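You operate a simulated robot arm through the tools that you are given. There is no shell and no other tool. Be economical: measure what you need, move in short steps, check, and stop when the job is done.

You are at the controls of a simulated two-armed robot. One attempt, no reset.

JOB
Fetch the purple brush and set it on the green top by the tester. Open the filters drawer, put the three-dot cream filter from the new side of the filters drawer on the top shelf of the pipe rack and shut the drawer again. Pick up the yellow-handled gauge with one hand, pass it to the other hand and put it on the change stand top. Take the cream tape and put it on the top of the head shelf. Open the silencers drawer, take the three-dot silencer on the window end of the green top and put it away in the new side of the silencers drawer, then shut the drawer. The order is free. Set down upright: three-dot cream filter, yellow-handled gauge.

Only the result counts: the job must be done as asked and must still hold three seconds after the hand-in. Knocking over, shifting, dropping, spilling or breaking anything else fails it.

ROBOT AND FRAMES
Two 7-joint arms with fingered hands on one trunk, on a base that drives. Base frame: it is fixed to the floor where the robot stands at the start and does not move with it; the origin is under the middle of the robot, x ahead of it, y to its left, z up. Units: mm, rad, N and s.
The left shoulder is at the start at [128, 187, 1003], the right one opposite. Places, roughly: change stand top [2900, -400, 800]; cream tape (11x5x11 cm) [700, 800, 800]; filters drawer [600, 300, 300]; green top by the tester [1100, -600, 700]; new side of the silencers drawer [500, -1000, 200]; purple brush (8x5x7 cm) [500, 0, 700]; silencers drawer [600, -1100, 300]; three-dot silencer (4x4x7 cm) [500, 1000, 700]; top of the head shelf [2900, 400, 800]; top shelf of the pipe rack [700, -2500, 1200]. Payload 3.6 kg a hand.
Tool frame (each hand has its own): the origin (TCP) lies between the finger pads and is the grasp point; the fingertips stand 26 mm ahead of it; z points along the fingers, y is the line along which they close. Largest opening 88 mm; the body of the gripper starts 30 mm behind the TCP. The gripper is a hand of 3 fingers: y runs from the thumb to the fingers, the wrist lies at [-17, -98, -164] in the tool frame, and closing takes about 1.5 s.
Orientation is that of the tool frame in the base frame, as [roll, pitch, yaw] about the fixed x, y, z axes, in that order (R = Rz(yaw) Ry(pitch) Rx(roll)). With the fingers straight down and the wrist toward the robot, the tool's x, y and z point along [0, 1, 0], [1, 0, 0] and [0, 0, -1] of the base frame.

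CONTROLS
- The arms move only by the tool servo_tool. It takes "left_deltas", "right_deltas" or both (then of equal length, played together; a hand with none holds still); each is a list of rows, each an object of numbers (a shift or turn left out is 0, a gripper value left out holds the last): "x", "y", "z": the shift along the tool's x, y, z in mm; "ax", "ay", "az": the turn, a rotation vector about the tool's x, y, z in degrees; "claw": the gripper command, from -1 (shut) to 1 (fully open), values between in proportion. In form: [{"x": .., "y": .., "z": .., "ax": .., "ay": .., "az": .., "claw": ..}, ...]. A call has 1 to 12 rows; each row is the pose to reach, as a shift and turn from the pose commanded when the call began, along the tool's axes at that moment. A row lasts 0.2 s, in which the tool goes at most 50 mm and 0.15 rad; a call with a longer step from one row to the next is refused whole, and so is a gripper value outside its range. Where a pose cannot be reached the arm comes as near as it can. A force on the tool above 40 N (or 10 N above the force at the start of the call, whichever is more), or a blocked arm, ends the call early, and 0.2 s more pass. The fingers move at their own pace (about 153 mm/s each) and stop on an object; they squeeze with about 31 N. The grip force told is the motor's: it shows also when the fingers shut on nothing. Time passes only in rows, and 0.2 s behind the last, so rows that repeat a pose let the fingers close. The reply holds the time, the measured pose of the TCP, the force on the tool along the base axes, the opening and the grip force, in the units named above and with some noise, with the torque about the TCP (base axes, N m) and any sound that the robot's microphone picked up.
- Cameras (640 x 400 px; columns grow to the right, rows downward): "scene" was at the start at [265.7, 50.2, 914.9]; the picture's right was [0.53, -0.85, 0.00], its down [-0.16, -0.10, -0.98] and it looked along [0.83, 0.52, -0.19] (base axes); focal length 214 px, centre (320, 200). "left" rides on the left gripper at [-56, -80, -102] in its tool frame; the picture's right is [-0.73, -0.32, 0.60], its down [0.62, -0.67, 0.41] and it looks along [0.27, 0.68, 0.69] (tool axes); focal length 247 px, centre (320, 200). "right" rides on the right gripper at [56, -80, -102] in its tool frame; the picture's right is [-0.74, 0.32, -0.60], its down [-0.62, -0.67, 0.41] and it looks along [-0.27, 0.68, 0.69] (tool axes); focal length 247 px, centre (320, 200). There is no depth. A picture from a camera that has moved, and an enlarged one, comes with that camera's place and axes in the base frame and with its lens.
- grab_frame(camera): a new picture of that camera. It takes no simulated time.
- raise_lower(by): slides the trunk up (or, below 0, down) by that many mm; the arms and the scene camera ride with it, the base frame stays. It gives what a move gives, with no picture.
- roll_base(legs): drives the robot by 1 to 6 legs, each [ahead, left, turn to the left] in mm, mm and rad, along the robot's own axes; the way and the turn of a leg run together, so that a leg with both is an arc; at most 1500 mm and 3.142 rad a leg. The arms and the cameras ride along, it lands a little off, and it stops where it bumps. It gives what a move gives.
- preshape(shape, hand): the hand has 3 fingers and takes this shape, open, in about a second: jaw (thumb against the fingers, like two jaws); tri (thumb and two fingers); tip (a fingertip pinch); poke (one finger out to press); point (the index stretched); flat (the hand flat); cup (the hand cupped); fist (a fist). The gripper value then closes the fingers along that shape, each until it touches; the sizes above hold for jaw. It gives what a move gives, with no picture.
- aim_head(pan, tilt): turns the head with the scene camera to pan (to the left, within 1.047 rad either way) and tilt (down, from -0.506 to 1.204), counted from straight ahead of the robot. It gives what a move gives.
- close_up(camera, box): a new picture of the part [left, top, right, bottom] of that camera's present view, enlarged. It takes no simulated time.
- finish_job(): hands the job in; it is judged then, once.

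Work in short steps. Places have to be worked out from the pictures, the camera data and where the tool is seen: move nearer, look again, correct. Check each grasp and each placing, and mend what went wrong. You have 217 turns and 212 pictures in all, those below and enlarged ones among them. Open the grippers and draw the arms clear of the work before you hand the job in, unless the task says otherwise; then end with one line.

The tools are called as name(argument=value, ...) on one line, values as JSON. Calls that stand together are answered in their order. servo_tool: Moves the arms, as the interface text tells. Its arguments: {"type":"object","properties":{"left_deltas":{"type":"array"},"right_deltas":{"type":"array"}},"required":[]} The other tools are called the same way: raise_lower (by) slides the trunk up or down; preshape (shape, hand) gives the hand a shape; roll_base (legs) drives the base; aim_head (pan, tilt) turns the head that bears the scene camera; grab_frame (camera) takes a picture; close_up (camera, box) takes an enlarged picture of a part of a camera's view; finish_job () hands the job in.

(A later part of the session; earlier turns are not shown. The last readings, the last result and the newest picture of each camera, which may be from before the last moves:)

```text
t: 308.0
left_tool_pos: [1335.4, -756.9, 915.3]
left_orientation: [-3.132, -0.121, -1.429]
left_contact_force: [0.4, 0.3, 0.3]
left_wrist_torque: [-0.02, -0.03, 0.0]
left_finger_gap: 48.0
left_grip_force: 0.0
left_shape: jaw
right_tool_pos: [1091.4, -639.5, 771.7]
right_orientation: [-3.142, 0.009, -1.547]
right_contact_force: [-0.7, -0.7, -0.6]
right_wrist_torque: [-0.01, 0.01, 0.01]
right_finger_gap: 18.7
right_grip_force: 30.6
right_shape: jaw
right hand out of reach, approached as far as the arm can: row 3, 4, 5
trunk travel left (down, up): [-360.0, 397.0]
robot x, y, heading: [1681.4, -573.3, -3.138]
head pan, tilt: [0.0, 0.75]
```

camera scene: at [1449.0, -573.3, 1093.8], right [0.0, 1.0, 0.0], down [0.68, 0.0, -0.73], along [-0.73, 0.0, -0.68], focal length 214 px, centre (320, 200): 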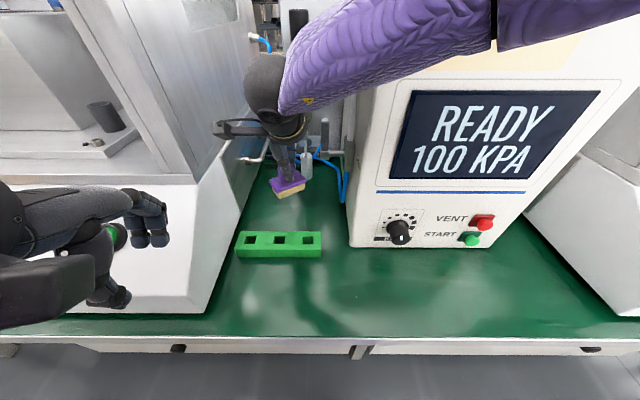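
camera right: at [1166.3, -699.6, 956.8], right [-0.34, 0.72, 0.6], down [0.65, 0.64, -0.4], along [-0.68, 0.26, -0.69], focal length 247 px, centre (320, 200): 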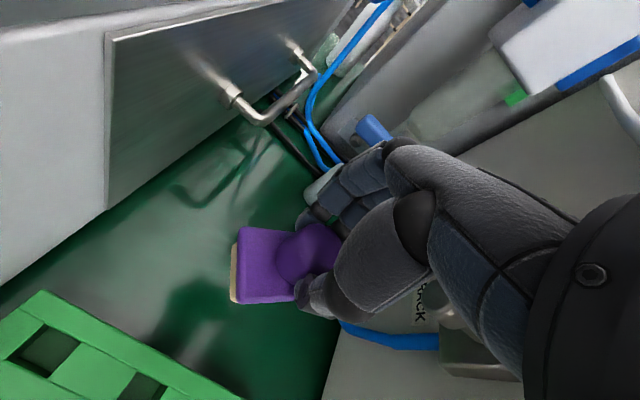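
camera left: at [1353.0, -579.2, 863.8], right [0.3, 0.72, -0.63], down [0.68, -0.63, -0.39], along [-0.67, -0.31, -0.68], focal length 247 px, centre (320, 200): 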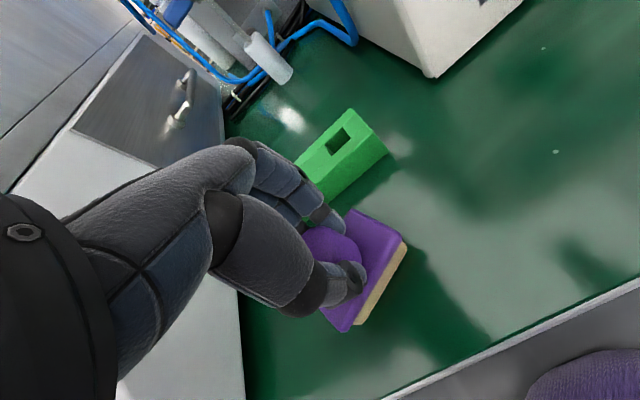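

At the reach limit, 6–7 mm short; I lower the trunk by 6 mm.

raise_lower(by=-6)

grab_frame(camera="right")

```text
t: 308.6
left_tool_pos: [1330.8, -788.2, 912.2]
left_orientation: [3.11, -0.236, -1.437]
left_contact_force: [0.0, 0.3, -0.2]
left_wrist_torque: [0.02, 0.01, -0.01]
left_finger_gap: 48.2
left_grip_force: 0.1
left_shape: jaw
right_tool_pos: [1092.6, -639.3, 763.3]
right_orientation: [-3.14, 0.008, -1.545]
right_contact_force: [-0.2, -0.4, 1.0]
right_wrist_torque: [-0.02, 0.02, -0.01]
right_finger_gap: 18.9
right_grip_force: 31.1
right_shape: jaw
trunk travel left (down, up): [-354.0, 403.0]
robot x, y, heading: [1681.6, -575.4, -3.141]
head pan, tilt: [0.0, 0.75]
```

```text
75 pictures are left
camera right: at [1173.5, -695.2, 866.7], right [-0.34, 0.72, 0.6], down [0.65, 0.64, -0.4], along [-0.68, 0.26, -0.69], focal length 247 px, centre (320, 200)
```

right: 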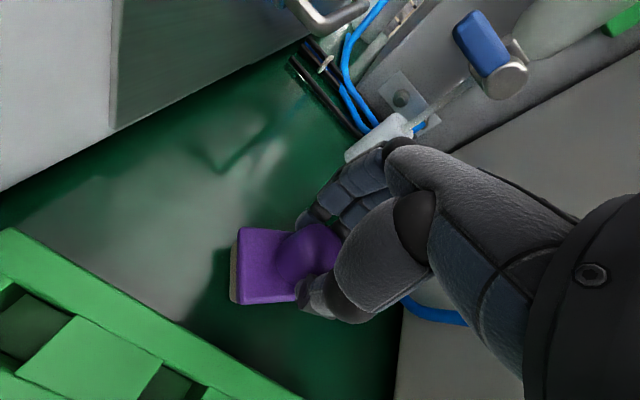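

On the surface. I release and lift out.

servo_tool(right_deltas=[{"claw": -0.3}, {"claw": -0.1}, {"claw": 0.0}, {"claw": 0.05}, {"claw": 0.05}, {"y": -3, "z": -25}, {"y": -6, "z": -65}, {"y": -10, "z": -100}, {"y": -50, "z": -120}, {"y": -95, "z": -140}, {"y": -140, "z": -160}, {"y": -185, "z": -180}])

grab_frame(camera="scene")

```text
t: 311.1
left_tool_pos: [1333.3, -785.8, 906.7]
left_orientation: [3.125, -0.237, -1.447]
left_contact_force: [0.4, 0.9, 0.2]
left_wrist_torque: [0.02, -0.01, -0.01]
left_finger_gap: 48.0
left_grip_force: 0.1
left_shape: jaw
right_tool_pos: [1278.3, -634.7, 944.2]
right_orientation: [-3.139, 0.008, -1.549]
right_contact_force: [0.1, -0.8, -0.4]
right_wrist_torque: [-0.01, 0.02, 0.02]
right_finger_gap: 45.9
right_grip_force: 0.0
right_shape: jaw
trunk travel left (down, up): [-354.0, 403.0]
robot x, y, heading: [1679.7, -572.0, -3.135]
head pan, tilt: [0.0, 0.75]
```

```text
74 pictures are left
camera scene: at [1448.8, -573.2, 1087.5], right [0.0, 1.0, 0.0], down [0.68, 0.0, -0.73], along [-0.73, 0.0, -0.68], focal length 214 px, centre (320, 200)
```

scene: 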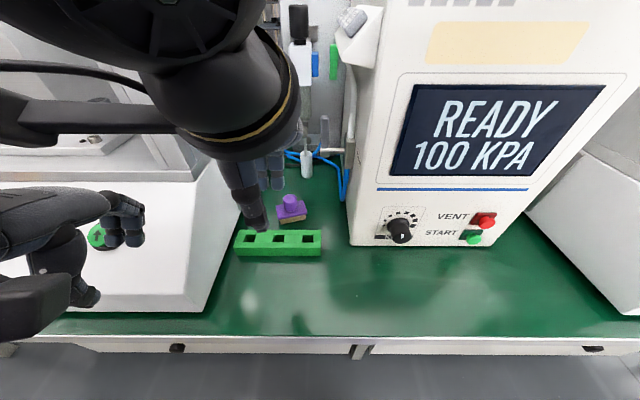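

Brush placed at ≈(1092,-640). Next the gauge and tape: I raise the trunk and drive back around the window end to the front side.

raise_lower(by=395)

roll_base(legs=[[-130, 0, 0], [0, -1200, 0], [0, -1020, 0], [1100, 0, 0], [950, 0, 0], [0, 0, 3.13]])

aim_head(pan=-0.3, tilt=0.6)

grab_frame(camera="scene")

```text
t: 311.8
left_tool_pos: [1336.3, -791.6, 923.2]
left_orientation: [3.124, -0.256, -1.449]
left_contact_force: [0.8, -0.3, 0.0]
left_wrist_torque: [-0.01, 0.0, -0.01]
left_finger_gap: 48.0
left_grip_force: 0.0
left_shape: jaw
right_tool_pos: [1276.4, -635.1, 961.7]
right_orientation: [-3.14, 0.007, -1.545]
right_contact_force: [0.0, -0.6, 0.4]
right_wrist_torque: [-0.01, -0.02, -0.03]
right_finger_gap: 45.7
right_grip_force: 0.0
right_shape: jaw
trunk travel left (down, up): [-370.0, 387.0]
robot x, y, heading: [1680.0, -576.7, -3.137]
head pan, tilt: [0.0, 0.75]
stopped: the arm was blocked; the commanded pose is now the measured one
```

```text
t: 340.8
left_tool_pos: [103.9, 1878.3, 922.6]
left_orientation: [3.124, -0.255, 1.74]
left_contact_force: [-0.7, -0.4, 0.2]
left_wrist_torque: [0.03, -0.01, -0.01]
left_finger_gap: 48.0
left_grip_force: 0.0
left_shape: jaw
right_tool_pos: [168.6, 1728.7, 962.8]
right_orientation: [-3.141, 0.01, 1.645]
right_contact_force: [-0.1, -0.9, 0.0]
right_wrist_torque: [-0.01, 0.0, -0.01]
right_finger_gap: 45.9
right_grip_force: 0.1
right_shape: jaw
trunk travel left (down, up): [-370.0, 387.0]
robot x, y, heading: [-233.4, 1644.0, 0.057]
head pan, tilt: [0.0, 0.75]
```

```text
t: 341.6
left_tool_pos: [103.5, 1878.2, 921.9]
left_orientation: [3.123, -0.257, 1.739]
left_contact_force: [-0.3, -0.2, -0.8]
left_wrist_torque: [0.03, -0.03, 0.01]
left_finger_gap: 48.2
left_grip_force: 0.0
left_shape: jaw
right_tool_pos: [167.4, 1728.0, 962.0]
right_orientation: [-3.139, 0.009, 1.641]
right_contact_force: [0.3, -0.2, 0.7]
right_wrist_torque: [0.01, 0.01, -0.02]
right_finger_gap: 45.6
right_grip_force: 0.1
right_shape: jaw
trunk travel left (down, up): [-370.0, 387.0]
robot x, y, heading: [-231.3, 1644.2, 0.055]
head pan, tilt: [-0.3, 0.6]
```

```text
73 pictures are left
camera scene: at [2.4, 1630.9, 1117.4], right [-0.25, -0.97, 0.0], down [-0.55, 0.14, -0.82], along [0.8, -0.2, -0.57], focal length 214 px, centre (320, 200)
```

scene: 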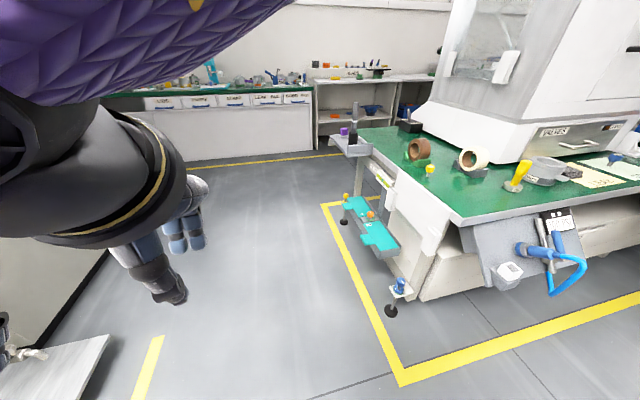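

Arms were crossed; I uncross the right hand, straighten the left, then drive to the bench front near gauge and tape.

servo_tool(right_deltas=[{"x": -45, "claw": 1}, {"x": -90, "claw": 1}, {"x": -135, "claw": 1}, {"x": -180, "claw": 1}, {"x": -225, "claw": 1}, {"x": -260, "claw": 1}], left_deltas=[{"y": 10, "claw": 1}, {"y": 20, "ay": -3, "az": 2, "claw": 1}, {"y": 30, "ay": -6, "az": 4, "claw": 1}, {"y": 40, "ay": -9, "az": 6, "claw": 1}, {"y": 50, "ay": -12, "az": 6.3, "claw": 1}, {"y": 60, "ay": -14.7, "az": 6.3, "claw": 1}])

roll_base(legs=[[0, 0, -0.055], [0, -800, 0], [225, 0, 0]])

aim_head(pan=0.0, tilt=0.75)

grab_frame(camera="scene")

```text
t: 343.0
left_tool_pos: [163.2, 1889.2, 924.9]
left_orientation: [3.135, 0.004, 1.626]
left_contact_force: [0.0, -0.4, 0.3]
left_wrist_torque: [-0.02, -0.01, 0.01]
left_finger_gap: 87.7
left_grip_force: 0.1
left_shape: jaw
right_tool_pos: [188.5, 1469.8, 964.8]
right_orientation: [3.14, 0.007, 1.644]
right_contact_force: [0.0, 0.7, 0.3]
right_wrist_torque: [-0.02, -0.01, -0.02]
right_finger_gap: 87.5
right_grip_force: 0.0
right_shape: jaw
trunk travel left (down, up): [-370.0, 387.0]
robot x, y, heading: [-231.2, 1645.5, 0.047]
head pan, tilt: [-0.3, 0.6]
```

```text
t: 349.1
left_tool_pos: [407.2, 1051.9, 924.1]
left_orientation: [3.14, 0.001, 1.558]
left_contact_force: [-0.3, -0.1, -0.9]
left_wrist_torque: [-0.02, 0.02, -0.02]
left_finger_gap: 87.7
left_grip_force: 0.0
left_shape: jaw
right_tool_pos: [403.4, 631.2, 963.9]
right_orientation: [-3.14, 0.009, 1.575]
right_contact_force: [0.0, 0.1, -0.1]
right_wrist_torque: [0.0, 0.01, -0.01]
right_finger_gap: 87.6
right_grip_force: 0.1
right_shape: jaw
trunk travel left (down, up): [-370.0, 387.0]
robot x, y, heading: [-6.9, 834.8, -0.017]
head pan, tilt: [-0.3, 0.6]
```

```text
t: 349.9
left_tool_pos: [405.8, 1051.4, 923.4]
left_orientation: [3.136, 0.002, 1.558]
left_contact_force: [-0.1, -0.6, 0.0]
left_wrist_torque: [0.0, -0.02, 0.02]
left_finger_gap: 87.7
left_grip_force: 0.1
left_shape: jaw
right_tool_pos: [402.1, 629.8, 964.3]
right_orientation: [-3.14, 0.008, 1.574]
right_contact_force: [0.3, -0.2, 0.9]
right_wrist_torque: [0.0, 0.03, -0.01]
right_finger_gap: 87.5
right_grip_force: 0.1
right_shape: jaw
trunk travel left (down, up): [-370.0, 387.0]
robot x, y, heading: [-5.4, 835.7, -0.017]
head pan, tilt: [0.0, 0.75]
```

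```text
72 pictures are left
camera scene: at [225.9, 830.6, 1104.6], right [-0.02, -1.0, 0.0], down [-0.68, 0.01, -0.73], along [0.73, -0.01, -0.68], focal length 214 px, centre (320, 200)
```

scene: 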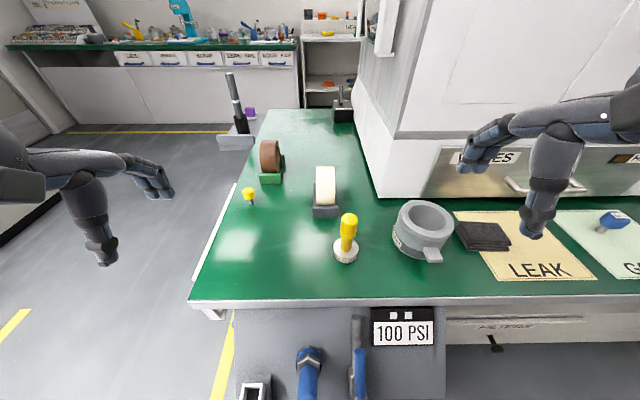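

Gauge base ≈(481,772), ~125 mm tall. Plan: left hand takes the handle low from the left side (tilted 60°), right hand takes its top from above. I bring the left hand to a pre-grasp.

servo_tool(left_deltas=[{"x": -22, "y": 9, "z": 14, "ay": -7.5}, {"x": -44, "y": 18, "z": 28, "ay": -15}, {"x": -68, "y": 27, "z": 42, "ay": -22.5}, {"x": -92, "y": 36, "z": 56, "ay": -30}, {"x": -116, "y": 45, "z": 70, "ay": -37.5}, {"x": -140, "y": 54, "z": 84, "ay": -45}, {"x": -165, "y": 64, "z": 98, "ay": -52.5}, {"x": -190, "y": 74, "z": 112, "ay": -60}])

grab_frame(camera="left")

grab_frame(camera="scene")

```text
t: 351.7
left_tool_pos: [477.1, 862.6, 811.2]
left_orientation: [3.14, 1.047, 1.555]
left_contact_force: [0.2, -0.5, 0.1]
left_wrist_torque: [-0.01, 0.02, 0.01]
left_finger_gap: 88.0
left_grip_force: 0.1
left_shape: jaw
right_tool_pos: [401.5, 629.9, 965.4]
right_orientation: [-3.138, 0.007, 1.573]
right_contact_force: [-0.4, -0.4, 0.5]
right_wrist_torque: [0.0, -0.01, -0.03]
right_finger_gap: 87.7
right_grip_force: 0.1
right_shape: jaw
trunk travel left (down, up): [-370.0, 387.0]
robot x, y, heading: [-6.5, 832.2, -0.014]
head pan, tilt: [0.0, 0.75]
```

```text
71 pictures are left
camera left: at [396.3, 921.3, 910.3], right [-0.33, -0.88, 0.34], down [-0.66, -0.04, -0.75], along [0.67, -0.47, -0.57], focal length 247 px, centre (320, 200)
```

left: 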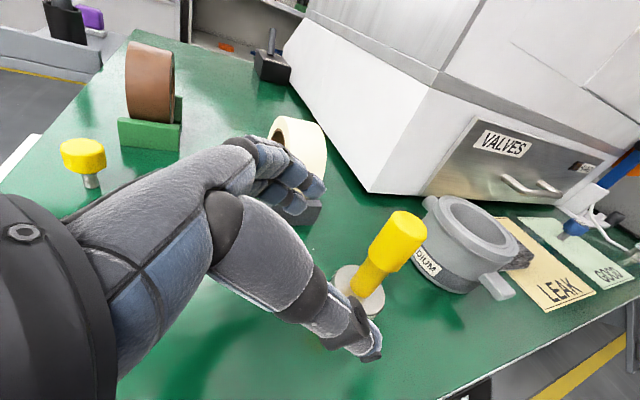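

```text
70 pictures are left
camera scene: at [226.1, 830.5, 1104.5], right [-0.02, -1.0, 0.0], down [-0.68, 0.01, -0.73], along [0.73, -0.01, -0.68], focal length 214 px, centre (320, 200)
```

scene: 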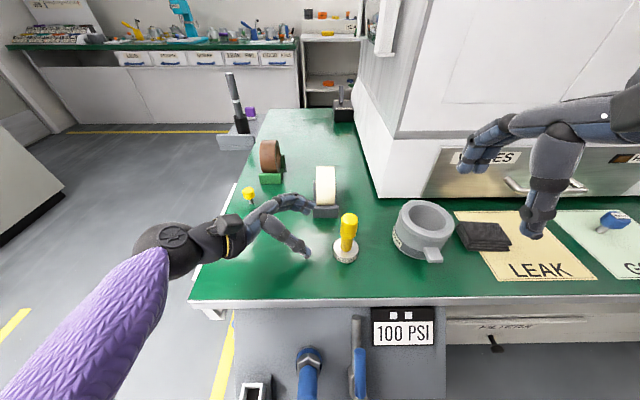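

The open left fingers are well aligned. I advance along the fingers to the handle's lower part and close.

servo_tool(left_deltas=[{"x": 4, "y": 4, "z": 35}, {"x": 8, "y": 8, "z": 70}, {"x": 10, "y": 8, "z": 95}, {"x": 10, "y": 8, "z": 109}])

grab_frame(camera="left")

close_up(camera="scene", box=[250, 160, 430, 280])

```text
t: 352.9
left_tool_pos: [487.5, 806.2, 731.3]
left_orientation: [3.137, 0.99, 1.567]
left_contact_force: [0.2, -0.6, -0.6]
left_wrist_torque: [0.01, 0.01, 0.01]
left_finger_gap: 87.8
left_grip_force: 0.1
left_shape: jaw
right_tool_pos: [401.8, 630.1, 964.9]
right_orientation: [-3.14, 0.007, 1.577]
right_contact_force: [1.0, -0.3, 0.8]
right_wrist_torque: [0.01, 0.01, 0.01]
right_finger_gap: 87.8
right_grip_force: 0.0
right_shape: jaw
trunk travel left (down, up): [-370.0, 387.0]
robot x, y, heading: [-4.2, 832.2, -0.02]
head pan, tilt: [0.0, 0.75]
stopped in row 4 (left hand): the arm was blocked; the commanded pose is now the measured one
```

```text
69 pictures are left
camera left: at [405.7, 857.9, 832.8], right [-0.32, -0.9, 0.28], down [-0.66, 0.0, -0.75], along [0.68, -0.43, -0.6], focal length 247 px, centre (320, 200)
```

left: 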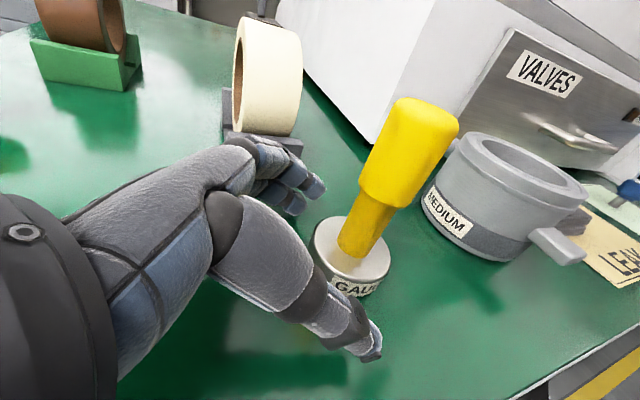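

```text
3.33 times, centred on (340, 220) of scene
camera zoom: at [225.8, 830.8, 1104.6], right [-0.02, -1.0, 0.0], down [-0.68, 0.01, -0.73], along [0.73, -0.01, -0.68], focal length 715 px, centre (253, 133)
```

zoom: 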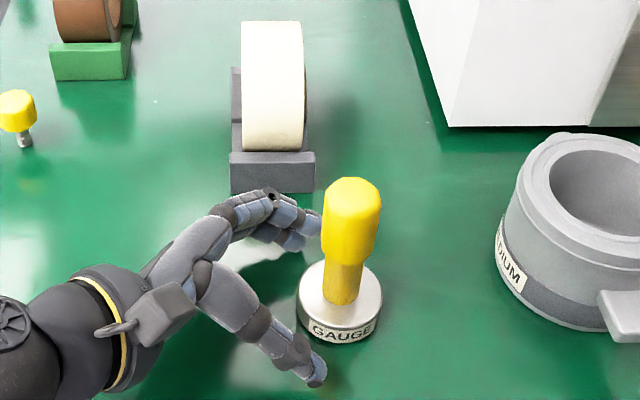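

The arm is blocked, likely the forearm on the bench edge. I retreat, raise the trunk by 120 mm for a steeper forearm and retry.

servo_tool(left_deltas=[{"z": -25}, {"z": -50, "ay": 3}, {"z": -60, "ay": 7}])

raise_lower(by=130)

```text
t: 353.7
left_tool_pos: [485.1, 855.3, 762.4]
left_orientation: [3.139, 0.869, 1.569]
left_contact_force: [-0.9, -0.1, -0.2]
left_wrist_torque: [-0.01, 0.01, 0.0]
left_finger_gap: 87.7
left_grip_force: 0.1
left_shape: jaw
right_tool_pos: [402.4, 630.2, 964.8]
right_orientation: [3.14, 0.008, 1.573]
right_contact_force: [0.6, 0.0, 1.2]
right_wrist_torque: [0.01, 0.03, -0.02]
right_finger_gap: 87.4
right_grip_force: 0.0
right_shape: jaw
trunk travel left (down, up): [-370.0, 387.0]
robot x, y, heading: [-4.2, 835.6, -0.019]
head pan, tilt: [0.0, 0.75]
```

```text
t: 355.3
left_tool_pos: [484.9, 853.2, 894.1]
left_orientation: [-3.141, 0.871, 1.568]
left_contact_force: [-0.4, 0.5, -0.4]
left_wrist_torque: [0.02, -0.02, 0.01]
left_finger_gap: 87.8
left_grip_force: 0.1
left_shape: jaw
right_tool_pos: [401.8, 630.7, 1095.0]
right_orientation: [-3.14, 0.008, 1.577]
right_contact_force: [-0.3, 0.4, 0.3]
right_wrist_torque: [-0.01, 0.02, -0.01]
right_finger_gap: 87.6
right_grip_force: 0.1
right_shape: jaw
trunk travel left (down, up): [-500.0, 257.0]
robot x, y, heading: [-5.8, 833.2, -0.019]
head pan, tilt: [0.0, 0.75]
```

Now approach again at a 50° tilt: first the stand-off, then along the fingers.

servo_tool(left_deltas=[{"x": 20, "z": 28}, {"x": 40, "z": 57}, {"x": 60, "z": 86}, {"x": 60, "z": 120}, {"x": 60, "z": 145}, {"x": 60, "z": 155}])

close_up(camera="scene", box=[250, 200, 430, 320])

grab_frame(camera="left")

```text
t: 356.7
left_tool_pos: [480.2, 819.8, 799.3]
left_orientation: [3.14, 0.87, 1.57]
left_contact_force: [-1.2, -0.1, 0.3]
left_wrist_torque: [0.0, 0.0, -0.01]
left_finger_gap: 87.8
left_grip_force: 0.0
left_shape: jaw
left hand out of reach, approached as far as the arm can: row 3, 4, 5, 6
right_tool_pos: [403.0, 631.2, 1095.1]
right_orientation: [-3.141, 0.007, 1.574]
right_contact_force: [0.2, 0.4, 0.4]
right_wrist_torque: [0.0, 0.01, 0.0]
right_finger_gap: 87.9
right_grip_force: 0.0
right_shape: jaw
trunk travel left (down, up): [-500.0, 257.0]
robot x, y, heading: [-3.6, 833.3, -0.016]
head pan, tilt: [0.0, 0.75]
```

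```text
3.33 times, centred on (340, 260) of scene
camera zoom: at [213.6, 831.1, 1241.5], right [-0.02, -1.0, 0.0], down [-0.68, 0.01, -0.73], along [0.73, -0.01, -0.68], focal length 715 px, centre (253, 0)
```

zoom: 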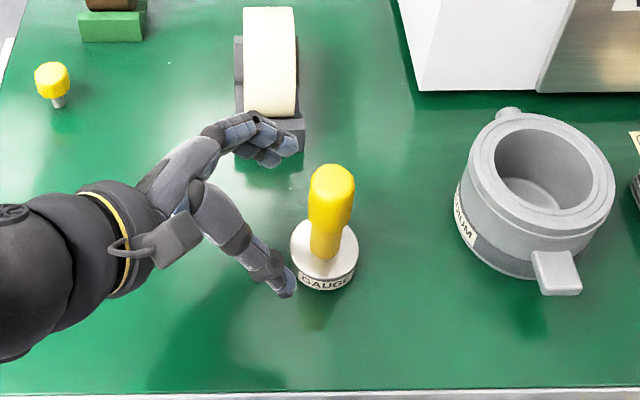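

```text
66 pictures are left
camera left: at [399.6, 859.1, 908.0], right [-0.32, -0.93, 0.18], down [-0.66, 0.09, -0.74], along [0.68, -0.35, -0.65], focal length 247 px, centre (320, 200)
```

left: 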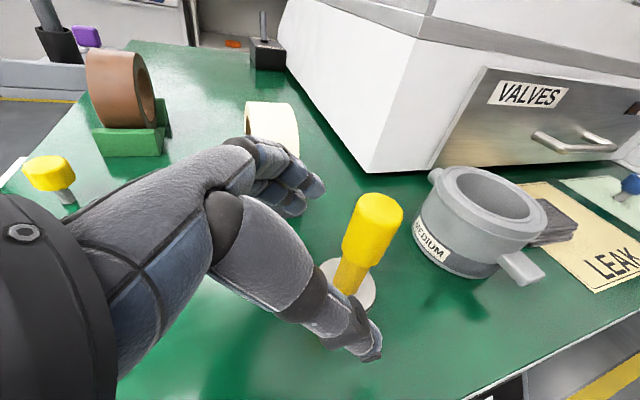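

Out of reach across the body; I retreat a little and shift the base right so the gauge lies on the left arm's side.

servo_tool(left_deltas=[{"z": -30}, {"z": -60, "x": -20}, {"z": -80, "x": -40}])

roll_base(legs=[[-15, 0, 0.018], [0, -185, 0]])

raise_lower(by=-100)

grab_frame(camera="scene")

```text
t: 357.5
left_tool_pos: [480.9, 855.5, 882.0]
left_orientation: [3.142, 0.869, 1.568]
left_contact_force: [-0.1, -0.2, 0.1]
left_wrist_torque: [0.0, 0.01, -0.02]
left_finger_gap: 87.7
left_grip_force: 0.1
left_shape: jaw
right_tool_pos: [401.7, 630.5, 1096.0]
right_orientation: [-3.141, 0.007, 1.574]
right_contact_force: [-0.1, 0.7, -0.3]
right_wrist_torque: [-0.01, 0.01, 0.0]
right_finger_gap: 87.5
right_grip_force: 0.0
right_shape: jaw
trunk travel left (down, up): [-500.0, 257.0]
robot x, y, heading: [-6.5, 831.6, -0.02]
head pan, tilt: [0.0, 0.75]
```

```text
t: 359.4
left_tool_pos: [468.1, 677.7, 881.5]
left_orientation: [3.139, 0.869, 1.589]
left_contact_force: [0.0, 0.0, -0.9]
left_wrist_torque: [0.01, 0.0, -0.05]
left_finger_gap: 87.7
left_grip_force: 0.0
left_shape: jaw
right_tool_pos: [392.3, 451.4, 1095.1]
right_orientation: [-3.139, 0.006, 1.598]
right_contact_force: [0.7, -0.3, 0.0]
right_wrist_torque: [0.01, 0.01, 0.03]
right_finger_gap: 87.8
right_grip_force: 0.0
right_shape: jaw
trunk travel left (down, up): [-500.0, 257.0]
robot x, y, heading: [-21.6, 646.9, 0.004]
head pan, tilt: [0.0, 0.75]
```

```text
t: 360.7
left_tool_pos: [468.1, 680.1, 781.0]
left_orientation: [3.138, 0.869, 1.589]
left_contact_force: [1.0, 1.0, -0.4]
left_wrist_torque: [0.03, 0.01, 0.09]
left_finger_gap: 88.1
left_grip_force: 0.0
left_shape: jaw
right_tool_pos: [392.7, 452.5, 995.0]
right_orientation: [3.141, 0.007, 1.597]
right_contact_force: [0.0, -0.1, 0.5]
right_wrist_torque: [-0.04, -0.01, 0.01]
right_finger_gap: 87.5
right_grip_force: 0.1
right_shape: jaw
trunk travel left (down, up): [-400.0, 357.0]
robot x, y, heading: [-20.7, 648.9, 0.006]
head pan, tilt: [0.0, 0.75]
```

```text
65 pictures are left
camera scene: at [208.0, 649.1, 1136.7], right [0.01, -1.0, 0.0], down [-0.68, 0.0, -0.73], along [0.73, 0.0, -0.68], focal length 214 px, centre (320, 200)
```

scene: 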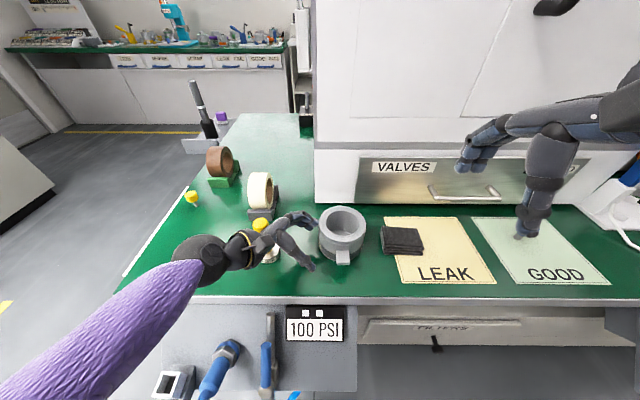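

I lowered with the hand close to the gauge; I check closely that nothing was touched.

close_up(camera="scene", box=[170, 180, 380, 310])

grab_frame(camera="left")

```text
3.05 times, centred on (275, 245) of scene
camera zoom: at [208.0, 649.1, 1136.7], right [0.01, -1.0, 0.0], down [-0.68, 0.0, -0.73], along [0.73, 0.0, -0.68], focal length 654 px, centre (457, 63)
```

zoom: 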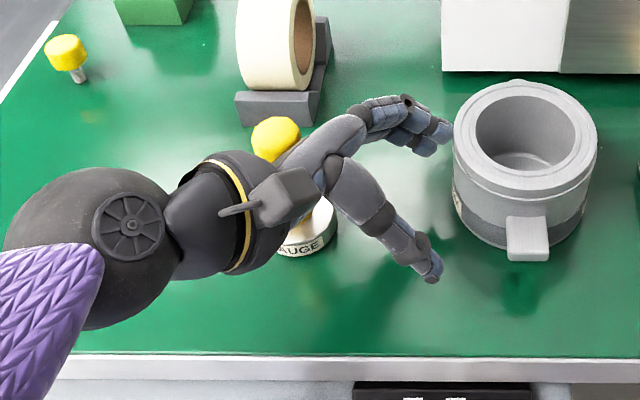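

```text
63 pictures are left
camera left: at [386.2, 717.1, 889.8], right [-0.3, -0.94, 0.17], down [-0.67, 0.07, -0.74], along [0.68, -0.34, -0.65], focal length 247 px, centre (320, 200)
```

left: 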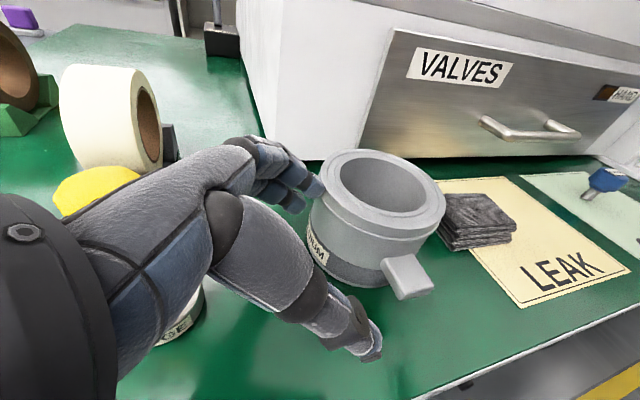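

The gauge is still upright beside the hand. I raise the left hand straight up, then swing it to the gauge's left side.

servo_tool(left_deltas=[{"x": -30, "z": -26}, {"x": -62, "z": -52}, {"x": -95, "z": -80}, {"x": -110, "z": -93}])

servo_tool(left_deltas=[{"x": 26, "z": -30, "y": 4}, {"x": 50, "z": -60, "y": 8}, {"x": 75, "z": -90, "y": 10}, {"x": 105, "z": -125, "y": 12}, {"x": 120, "z": -143, "y": 14}])

grab_frame(camera="scene")

```text
t: 361.7
left_tool_pos: [466.7, 681.2, 924.1]
left_orientation: [3.141, 0.871, 1.591]
left_contact_force: [-0.6, 0.2, -0.1]
left_wrist_torque: [-0.01, -0.01, 0.0]
left_finger_gap: 87.9
left_grip_force: 0.0
left_shape: jaw
right_tool_pos: [392.5, 453.1, 994.0]
right_orientation: [3.141, 0.008, 1.597]
right_contact_force: [0.9, -0.2, 0.2]
right_wrist_torque: [-0.01, -0.02, -0.04]
right_finger_gap: 87.5
right_grip_force: 0.1
right_shape: jaw
trunk travel left (down, up): [-400.0, 357.0]
robot x, y, heading: [-17.3, 648.2, 0.005]
head pan, tilt: [0.0, 0.75]
```

```text
t: 362.9
left_tool_pos: [478.4, 867.3, 924.9]
left_orientation: [-3.141, 0.871, 1.591]
left_contact_force: [0.4, 0.3, 0.2]
left_wrist_torque: [-0.05, 0.0, -0.03]
left_finger_gap: 87.9
left_grip_force: 0.2
left_shape: jaw
right_tool_pos: [393.0, 454.0, 995.8]
right_orientation: [-3.14, 0.01, 1.597]
right_contact_force: [0.7, -0.2, -0.2]
right_wrist_torque: [-0.01, -0.02, 0.01]
right_finger_gap: 87.7
right_grip_force: 0.0
right_shape: jaw
trunk travel left (down, up): [-400.0, 357.0]
robot x, y, heading: [-17.0, 645.7, 0.007]
head pan, tilt: [0.0, 0.75]
```

```text
62 pictures are left
camera scene: at [208.1, 649.3, 1136.6], right [0.01, -1.0, 0.0], down [-0.68, 0.0, -0.73], along [0.73, 0.0, -0.68], focal length 214 px, centre (320, 200)
```

scene: 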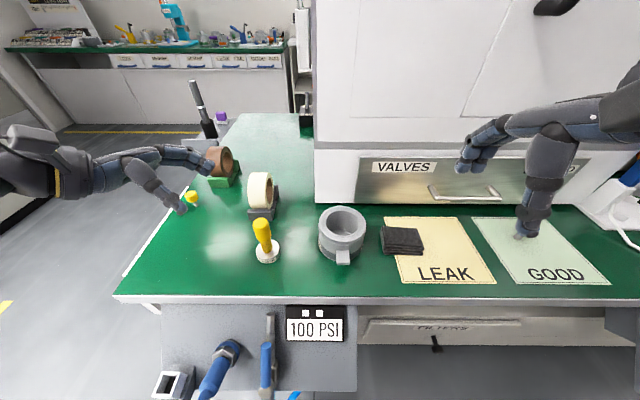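

Gauge intact at ≈(487,772). Now approach again from its left.

servo_tool(left_deltas=[{"x": 20, "y": 2, "z": 30}, {"x": 40, "y": 4, "z": 60}, {"x": 60, "y": 6, "z": 90}, {"x": 74, "y": 9, "z": 117}, {"x": 74, "y": 9, "z": 145}, {"x": 74, "y": 9, "z": 170}, {"x": 74, "y": 9, "z": 186}])

close_up(camera="scene", box=[170, 180, 380, 310])

grab_frame(camera="left")

```text
t: 364.5
left_tool_pos: [487.1, 771.0, 749.6]
left_orientation: [3.139, 0.869, 1.592]
left_contact_force: [-0.3, 0.1, 0.2]
left_wrist_torque: [-0.02, -0.02, -0.02]
left_finger_gap: 87.7
left_grip_force: 0.1
left_shape: jaw
right_tool_pos: [393.2, 452.9, 994.5]
right_orientation: [-3.14, 0.006, 1.597]
right_contact_force: [-0.2, 0.2, 0.7]
right_wrist_torque: [-0.02, 0.02, 0.0]
right_finger_gap: 87.7
right_grip_force: 0.0
right_shape: jaw
trunk travel left (down, up): [-400.0, 357.0]
robot x, y, heading: [-17.9, 650.7, 0.001]
head pan, tilt: [0.0, 0.75]
```

```text
3.05 times, centred on (275, 245) of scene
camera zoom: at [208.2, 648.9, 1136.6], right [0.01, -1.0, 0.0], down [-0.68, 0.0, -0.73], along [0.73, 0.0, -0.68], focal length 654 px, centre (457, 63)
```

zoom: 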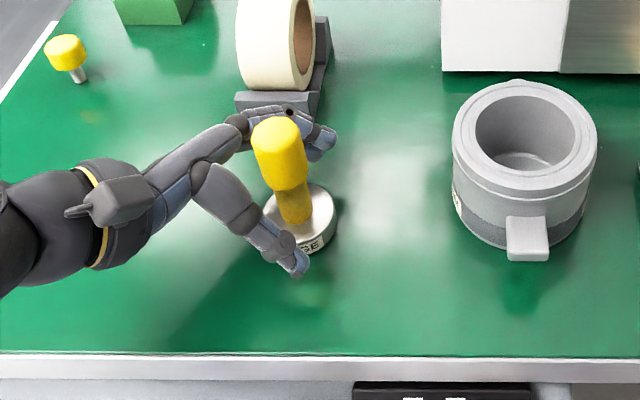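

```text
60 pictures are left
camera left: at [406.6, 808.7, 857.4], right [-0.3, -0.94, 0.17], down [-0.67, 0.07, -0.74], along [0.68, -0.34, -0.65], focal length 247 px, centre (320, 200)
```

left: 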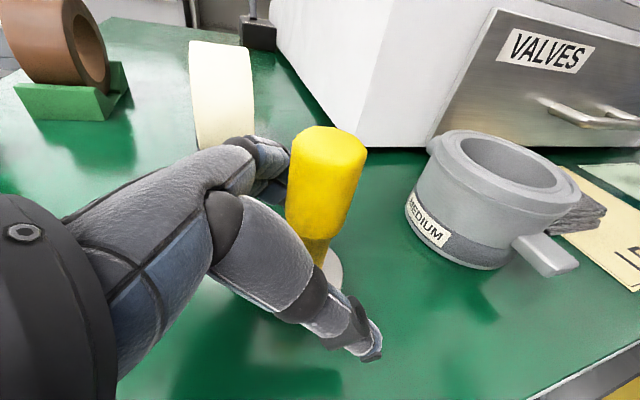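

The fingers straddle the handle. Closing the left hand.

servo_tool(left_deltas=[{"claw": -1}, {"claw": -1}, {"claw": -1}, {"claw": -1}, {"claw": -1}, {"claw": -1}, {"claw": -1}, {"claw": -1}])

servo_tool(left_deltas=[{"x": -15, "z": -13}, {"x": -38, "z": -32}, {"x": -68, "z": -58}, {"x": -98, "z": -83}, {"x": -128, "z": -108}])

grab_frame(camera="left")

close_up(camera="scene", box=[170, 130, 380, 260])

```text
t: 366.3
left_tool_pos: [488.1, 771.0, 749.3]
left_orientation: [3.137, 0.872, 1.587]
left_contact_force: [0.6, -0.8, 6.1]
left_wrist_torque: [-0.05, -0.13, -0.02]
left_finger_gap: 13.5
left_grip_force: 31.0
left_shape: jaw
right_tool_pos: [391.8, 452.9, 995.4]
right_orientation: [3.141, 0.006, 1.597]
right_contact_force: [0.5, 0.2, 0.5]
right_wrist_torque: [-0.01, 0.0, 0.0]
right_finger_gap: 87.8
right_grip_force: 0.1
right_shape: jaw
trunk travel left (down, up): [-400.0, 357.0]
robot x, y, heading: [-21.6, 649.5, 0.005]
head pan, tilt: [0.0, 0.75]
```

```text
t: 367.5
left_tool_pos: [487.9, 773.8, 914.8]
left_orientation: [3.139, 0.869, 1.591]
left_contact_force: [-0.2, 0.3, -2.3]
left_wrist_torque: [-0.02, 0.02, -0.03]
left_finger_gap: 13.7
left_grip_force: 31.3
left_shape: jaw
right_tool_pos: [391.8, 453.3, 995.9]
right_orientation: [-3.139, 0.006, 1.597]
right_contact_force: [0.9, -0.9, -0.2]
right_wrist_torque: [0.01, 0.03, -0.03]
right_finger_gap: 87.6
right_grip_force: 0.0
right_shape: jaw
trunk travel left (down, up): [-400.0, 357.0]
robot x, y, heading: [-20.7, 646.9, 0.008]
head pan, tilt: [0.0, 0.75]
```

```text
59 pictures are left
camera left: at [407.2, 811.0, 1022.7], right [-0.3, -0.94, 0.18], down [-0.67, 0.07, -0.74], along [0.68, -0.34, -0.65], focal length 247 px, centre (320, 200)
```

left: 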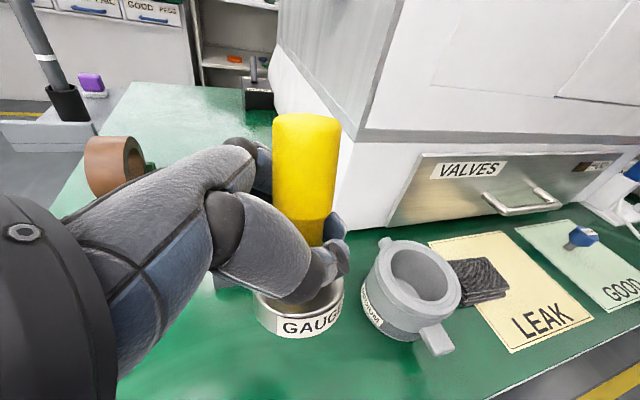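

```text
3.05 times, centred on (275, 195) of scene
camera zoom: at [208.1, 649.1, 1136.6], right [0.01, -1.0, 0.0], down [-0.68, 0.0, -0.73], along [0.73, 0.0, -0.68], focal length 654 px, centre (457, 215)
```

zoom: 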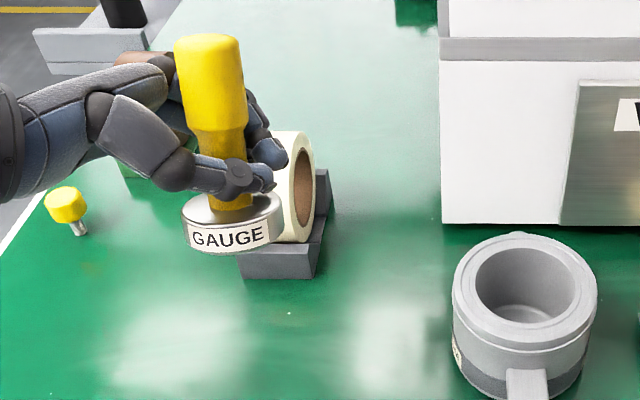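

Gauge held by the neck, upright, with the upper handle free. I bring it toward the middle and lift the right hand above it.

servo_tool(left_deltas=[{"x": -13, "z": 15}, {"x": -26, "z": 30}, {"x": -39, "z": 46}, {"x": -52, "z": 61}, {"x": -52, "z": 61}, {"x": -52, "z": 61}, {"x": -52, "z": 61}], right_deltas=[{"z": -40}, {"x": 10, "y": 10, "z": -80}, {"x": 45, "y": 20, "z": -105}, {"x": 90, "y": 35, "z": -110}, {"x": 135, "y": 50, "z": -110}, {"x": 175, "y": 65, "z": -110}, {"x": 210, "y": 80, "z": -110}])

grab_frame(camera="right")

grab_frame(camera="scene")

```text
t: 369.1
left_tool_pos: [490.1, 690.7, 915.7]
left_orientation: [3.137, 0.871, 1.588]
left_contact_force: [0.3, 0.2, -2.7]
left_wrist_torque: [-0.05, 0.0, 0.02]
left_finger_gap: 13.9
left_grip_force: 31.1
left_shape: jaw
right_tool_pos: [466.5, 667.7, 1101.8]
right_orientation: [-3.141, 0.01, 1.597]
right_contact_force: [-0.3, -0.1, -0.6]
right_wrist_torque: [0.01, 0.04, -0.02]
right_finger_gap: 87.9
right_grip_force: 0.0
right_shape: jaw
trunk travel left (down, up): [-400.0, 357.0]
robot x, y, heading: [-17.5, 645.7, 0.009]
head pan, tilt: [0.0, 0.75]
```

```text
57 pictures are left
camera right: at [385.6, 721.2, 1203.7], right [0.34, -0.72, 0.61], down [-0.65, -0.64, -0.4], along [0.68, -0.26, -0.69], focal length 247 px, centre (320, 200)
```

right: 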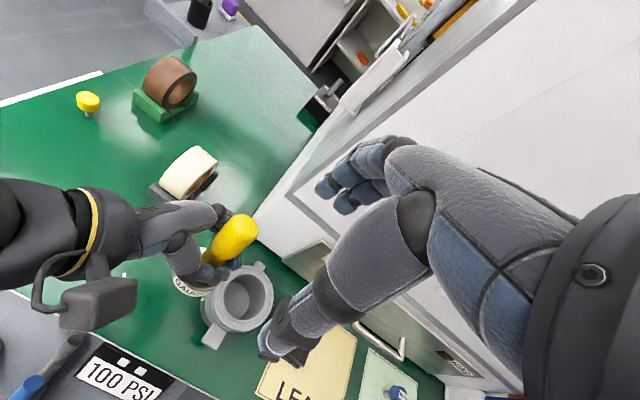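

```text
56 pictures are left
camera scene: at [208.3, 650.0, 1136.5], right [0.01, -1.0, 0.0], down [-0.68, 0.0, -0.73], along [0.73, 0.0, -0.68], focal length 214 px, centre (320, 200)
```

scene: 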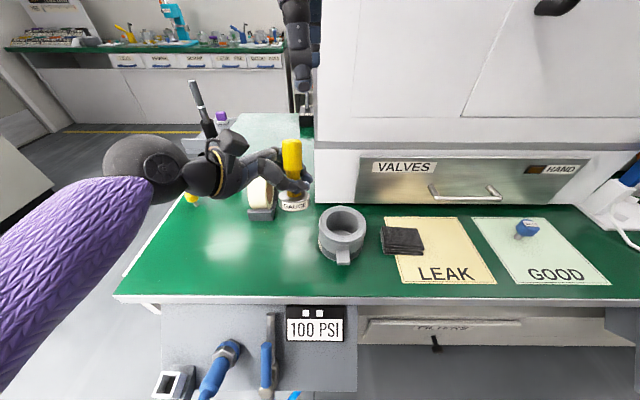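

Handle top at ≈(495,694,984). The right hand descends over it.

servo_tool(right_deltas=[{"x": 13, "y": 14, "z": 10}, {"x": 26, "y": 28, "z": 30}, {"x": 26, "y": 28, "z": 70}, {"x": 26, "y": 28, "z": 105}, {"x": 26, "y": 28, "z": 132}])

grab_frame(camera="right")

close_up(camera="scene", box=[200, 90, 400, 220])

```text
t: 370.3
left_tool_pos: [489.1, 690.2, 916.3]
left_orientation: [3.14, 0.869, 1.59]
left_contact_force: [0.5, 0.3, -1.8]
left_wrist_torque: [-0.03, 0.0, -0.01]
left_finger_gap: 14.1
left_grip_force: 30.7
left_shape: jaw
right_tool_pos: [495.6, 692.0, 973.1]
right_orientation: [-3.139, 0.007, 1.597]
right_contact_force: [0.0, 0.5, -0.2]
right_wrist_torque: [-0.01, -0.03, 0.03]
right_finger_gap: 87.6
right_grip_force: 0.1
right_shape: jaw
trunk travel left (down, up): [-400.0, 357.0]
robot x, y, heading: [-18.6, 645.6, 0.001]
head pan, tilt: [0.0, 0.75]
```

```text
55 pictures are left
camera right: at [414.3, 746.8, 1075.0], right [0.34, -0.72, 0.6], down [-0.65, -0.64, -0.41], along [0.68, -0.26, -0.69], focal length 247 px, centre (320, 200)
```

right: 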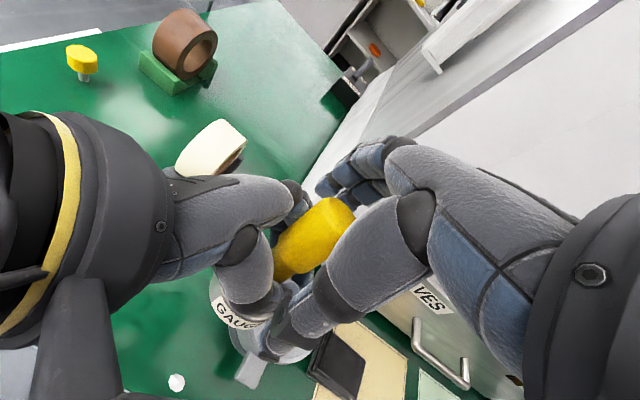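

```text
3.08 times, centred on (300, 155) of scene
camera zoom: at [208.3, 649.2, 1136.5], right [0.01, -1.0, 0.0], down [-0.68, 0.0, -0.73], along [0.73, 0.0, -0.68], focal length 660 px, centre (382, 338)
```

zoom: 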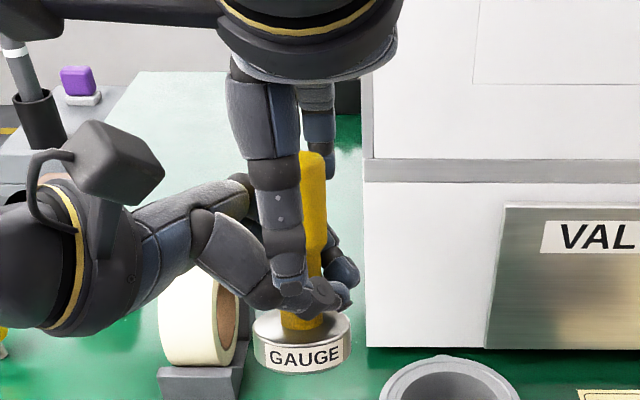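

The handle is a touch (≈8 mm) to the right of centre; I shift and close the right hand.

servo_tool(right_deltas=[{"x": -7, "z": -2}, {"x": -7, "z": -2, "claw": -1}, {"x": -7, "z": -2, "claw": -1}, {"x": -7, "z": -2, "claw": -1}, {"x": -7, "z": -2, "claw": -1}, {"x": -7, "z": -2, "claw": -1}, {"x": -7, "z": -2, "claw": -1}, {"x": -7, "z": -2, "claw": -1}, {"x": -7, "z": -2, "claw": -1}])

close_up(camera="scene", box=[200, 90, 400, 220])

```text
t: 372.3
left_tool_pos: [490.5, 690.2, 915.7]
left_orientation: [-3.14, 0.869, 1.59]
left_contact_force: [-12.6, -4.1, -7.2]
left_wrist_torque: [0.04, -0.2, 0.03]
left_finger_gap: 14.4
left_grip_force: 31.0
left_shape: jaw
right_tool_pos: [494.9, 685.3, 974.9]
right_orientation: [3.141, 0.008, 1.6]
right_contact_force: [12.5, 4.0, 5.3]
right_wrist_torque: [0.21, -0.51, -0.1]
right_finger_gap: 17.6
right_grip_force: 30.8
right_shape: jaw
trunk travel left (down, up): [-400.0, 357.0]
robot x, y, heading: [-20.2, 648.4, 0.009]
head pan, tilt: [0.0, 0.75]
```

```text
3.08 times, centred on (300, 155) of scene
camera zoom: at [208.3, 649.2, 1136.5], right [0.01, -1.0, 0.0], down [-0.68, 0.0, -0.73], along [0.73, 0.0, -0.68], focal length 660 px, centre (382, 338)
```

zoom: 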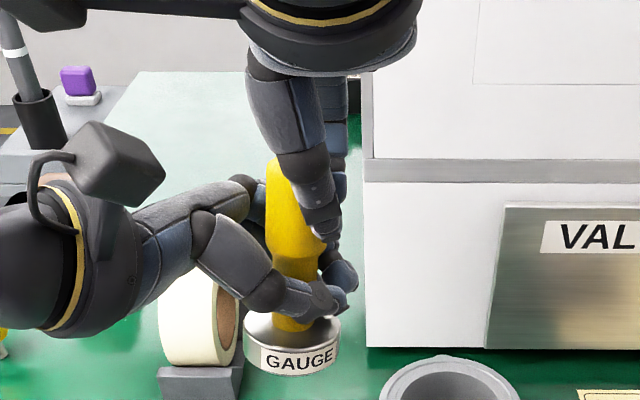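

The grip is off to the right side of the handle; I reopen, shift back 12 mm left and close again.

servo_tool(right_deltas=[{"claw": 0.6}, {"claw": 0.6}, {"claw": 0.6}, {"x": 6, "claw": 0.6}, {"x": 12, "claw": 0.6}])

close_up(camera="scene", box=[200, 90, 400, 220])

grab_frame(camera="right")

```text
t: 373.5
left_tool_pos: [490.5, 689.6, 916.7]
left_orientation: [3.14, 0.868, 1.59]
left_contact_force: [-0.9, -0.6, -1.6]
left_wrist_torque: [0.0, 0.03, -0.02]
left_finger_gap: 13.5
left_grip_force: 31.4
left_shape: jaw
right_tool_pos: [495.6, 697.9, 973.4]
right_orientation: [-3.139, 0.009, 1.597]
right_contact_force: [-0.2, -0.2, -0.7]
right_wrist_torque: [0.02, 0.04, -0.04]
right_finger_gap: 70.1
right_grip_force: 0.1
right_shape: jaw
trunk travel left (down, up): [-400.0, 357.0]
robot x, y, heading: [-16.8, 647.1, 0.003]
head pan, tilt: [0.0, 0.75]
```

```text
3.08 times, centred on (300, 155) of scene
camera zoom: at [208.3, 649.3, 1136.5], right [0.01, -1.0, 0.0], down [-0.68, 0.0, -0.73], along [0.73, 0.0, -0.68], focal length 660 px, centre (382, 338)
```

zoom: 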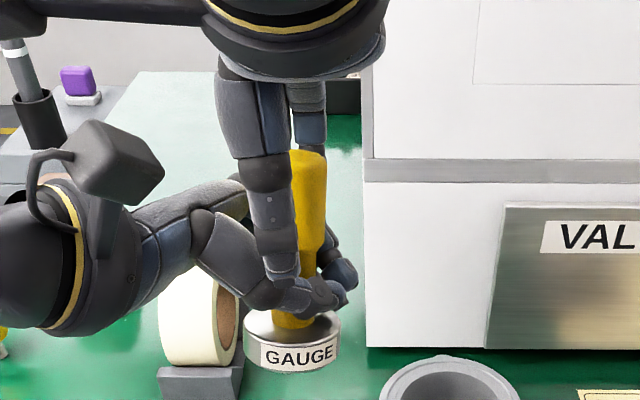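

```text
51 pictures are left
camera right: at [413.7, 751.3, 1075.7], right [0.34, -0.72, 0.6], down [-0.65, -0.64, -0.41], along [0.68, -0.26, -0.69], focal length 247 px, centre (320, 200)
```

right: 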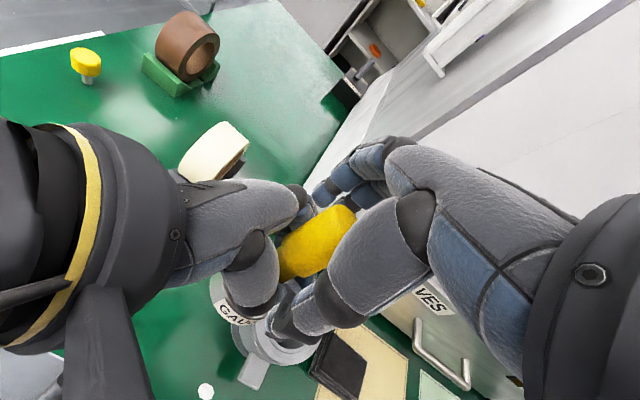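

Handle centre is y≈691 and the thumb sits ~5 mm to the right of the TCP, so the present position fits. Closing.

servo_tool(right_deltas=[{"x": -2, "claw": -1}, {"x": -2, "claw": -1}, {"x": -2, "claw": -1}, {"x": -2, "claw": -1}, {"x": -2, "claw": -1}, {"x": -2, "claw": -1}, {"x": -2, "claw": -1}, {"x": -2, "claw": -1}])

close_up(camera="scene", box=[200, 90, 400, 220])

```text
t: 375.3
left_tool_pos: [489.1, 690.9, 914.7]
left_orientation: [-3.133, 0.867, 1.598]
left_contact_force: [-14.8, 8.8, -17.3]
left_wrist_torque: [-0.58, 0.16, 0.66]
left_finger_gap: 13.3
left_grip_force: 30.4
left_shape: jaw
right_tool_pos: [497.8, 693.7, 973.5]
right_orientation: [3.136, 0.008, 1.596]
right_contact_force: [14.4, -9.0, 14.9]
right_wrist_torque: [0.05, -0.93, -0.54]
right_finger_gap: 26.7
right_grip_force: 31.0
right_shape: jaw
trunk travel left (down, up): [-400.0, 357.0]
robot x, y, heading: [-19.0, 652.6, 0.01]
head pan, tilt: [0.0, 0.75]
```

```text
3.08 times, centred on (300, 155) of scene
camera zoom: at [208.3, 649.2, 1136.5], right [0.01, -1.0, 0.0], down [-0.68, 0.0, -0.73], along [0.73, 0.0, -0.68], focal length 660 px, centre (382, 338)
```

zoom: 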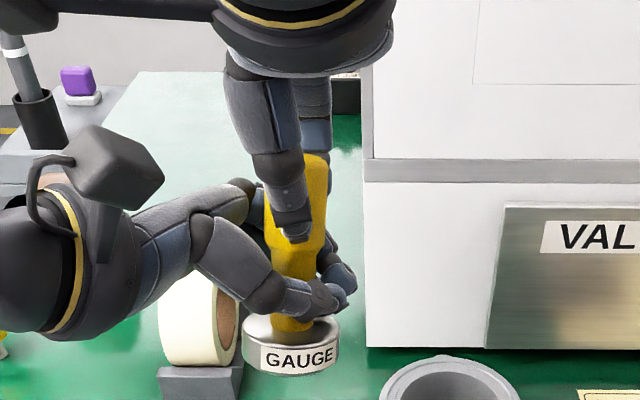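

A well-centred grip. Now I open the left hand and withdraw it horizontally to the left.

servo_tool(left_deltas=[{"claw": 0.2}, {"claw": 0.8}, {"claw": 1}, {"claw": 1}, {"x": 12, "z": -14, "claw": 1}, {"x": 32, "z": -38, "claw": 1}, {"x": 58, "z": -69, "claw": 1}, {"x": 84, "z": -100, "claw": 1}, {"x": 110, "z": -130, "claw": 1}])

close_up(camera="scene", box=[150, 90, 400, 240])

grab_frame(camera="left")

```text
t: 377.3
left_tool_pos: [487.9, 864.6, 918.0]
left_orientation: [3.136, 0.87, 1.587]
left_contact_force: [-0.7, -0.5, 0.9]
left_wrist_torque: [-0.04, 0.01, 0.01]
left_finger_gap: 88.0
left_grip_force: 0.1
left_shape: jaw
right_tool_pos: [495.6, 695.1, 973.9]
right_orientation: [-3.139, 0.01, 1.599]
right_contact_force: [0.3, -0.2, -2.3]
right_wrist_torque: [-0.01, 0.01, -0.01]
right_finger_gap: 25.3
right_grip_force: 31.2
right_shape: jaw
trunk travel left (down, up): [-400.0, 357.0]
robot x, y, heading: [-20.2, 647.9, 0.005]
head pan, tilt: [0.0, 0.75]
```

```text
2.56 times, centred on (275, 165) of scene
camera zoom: at [208.2, 649.7, 1136.6], right [0.01, -1.0, 0.0], down [-0.68, 0.0, -0.73], along [0.73, 0.0, -0.68], focal length 549 px, centre (435, 290)
```

zoom: 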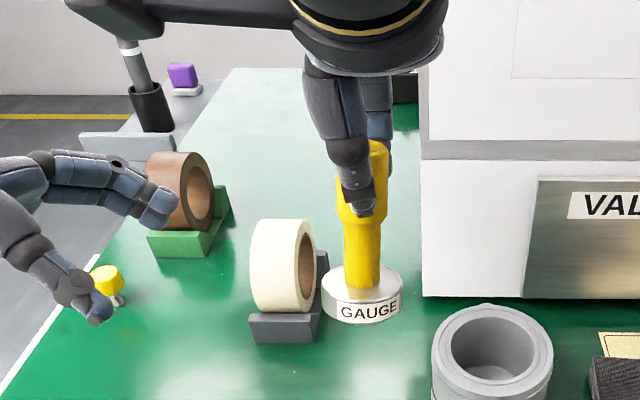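

```text
48 pictures are left
camera left: at [406.4, 902.0, 1025.6], right [-0.3, -0.94, 0.18], down [-0.66, 0.07, -0.74], along [0.68, -0.34, -0.65], focal length 247 px, centre (320, 200)
```

left: 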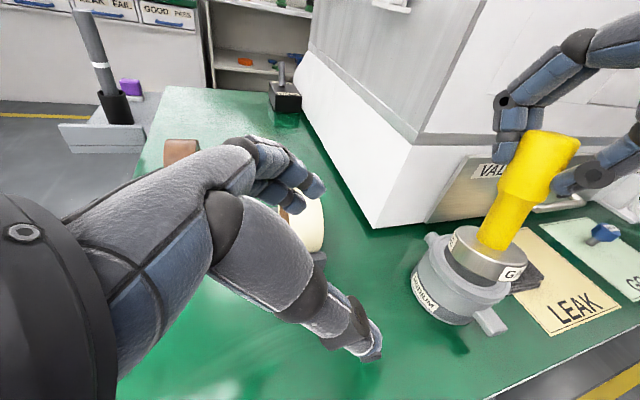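

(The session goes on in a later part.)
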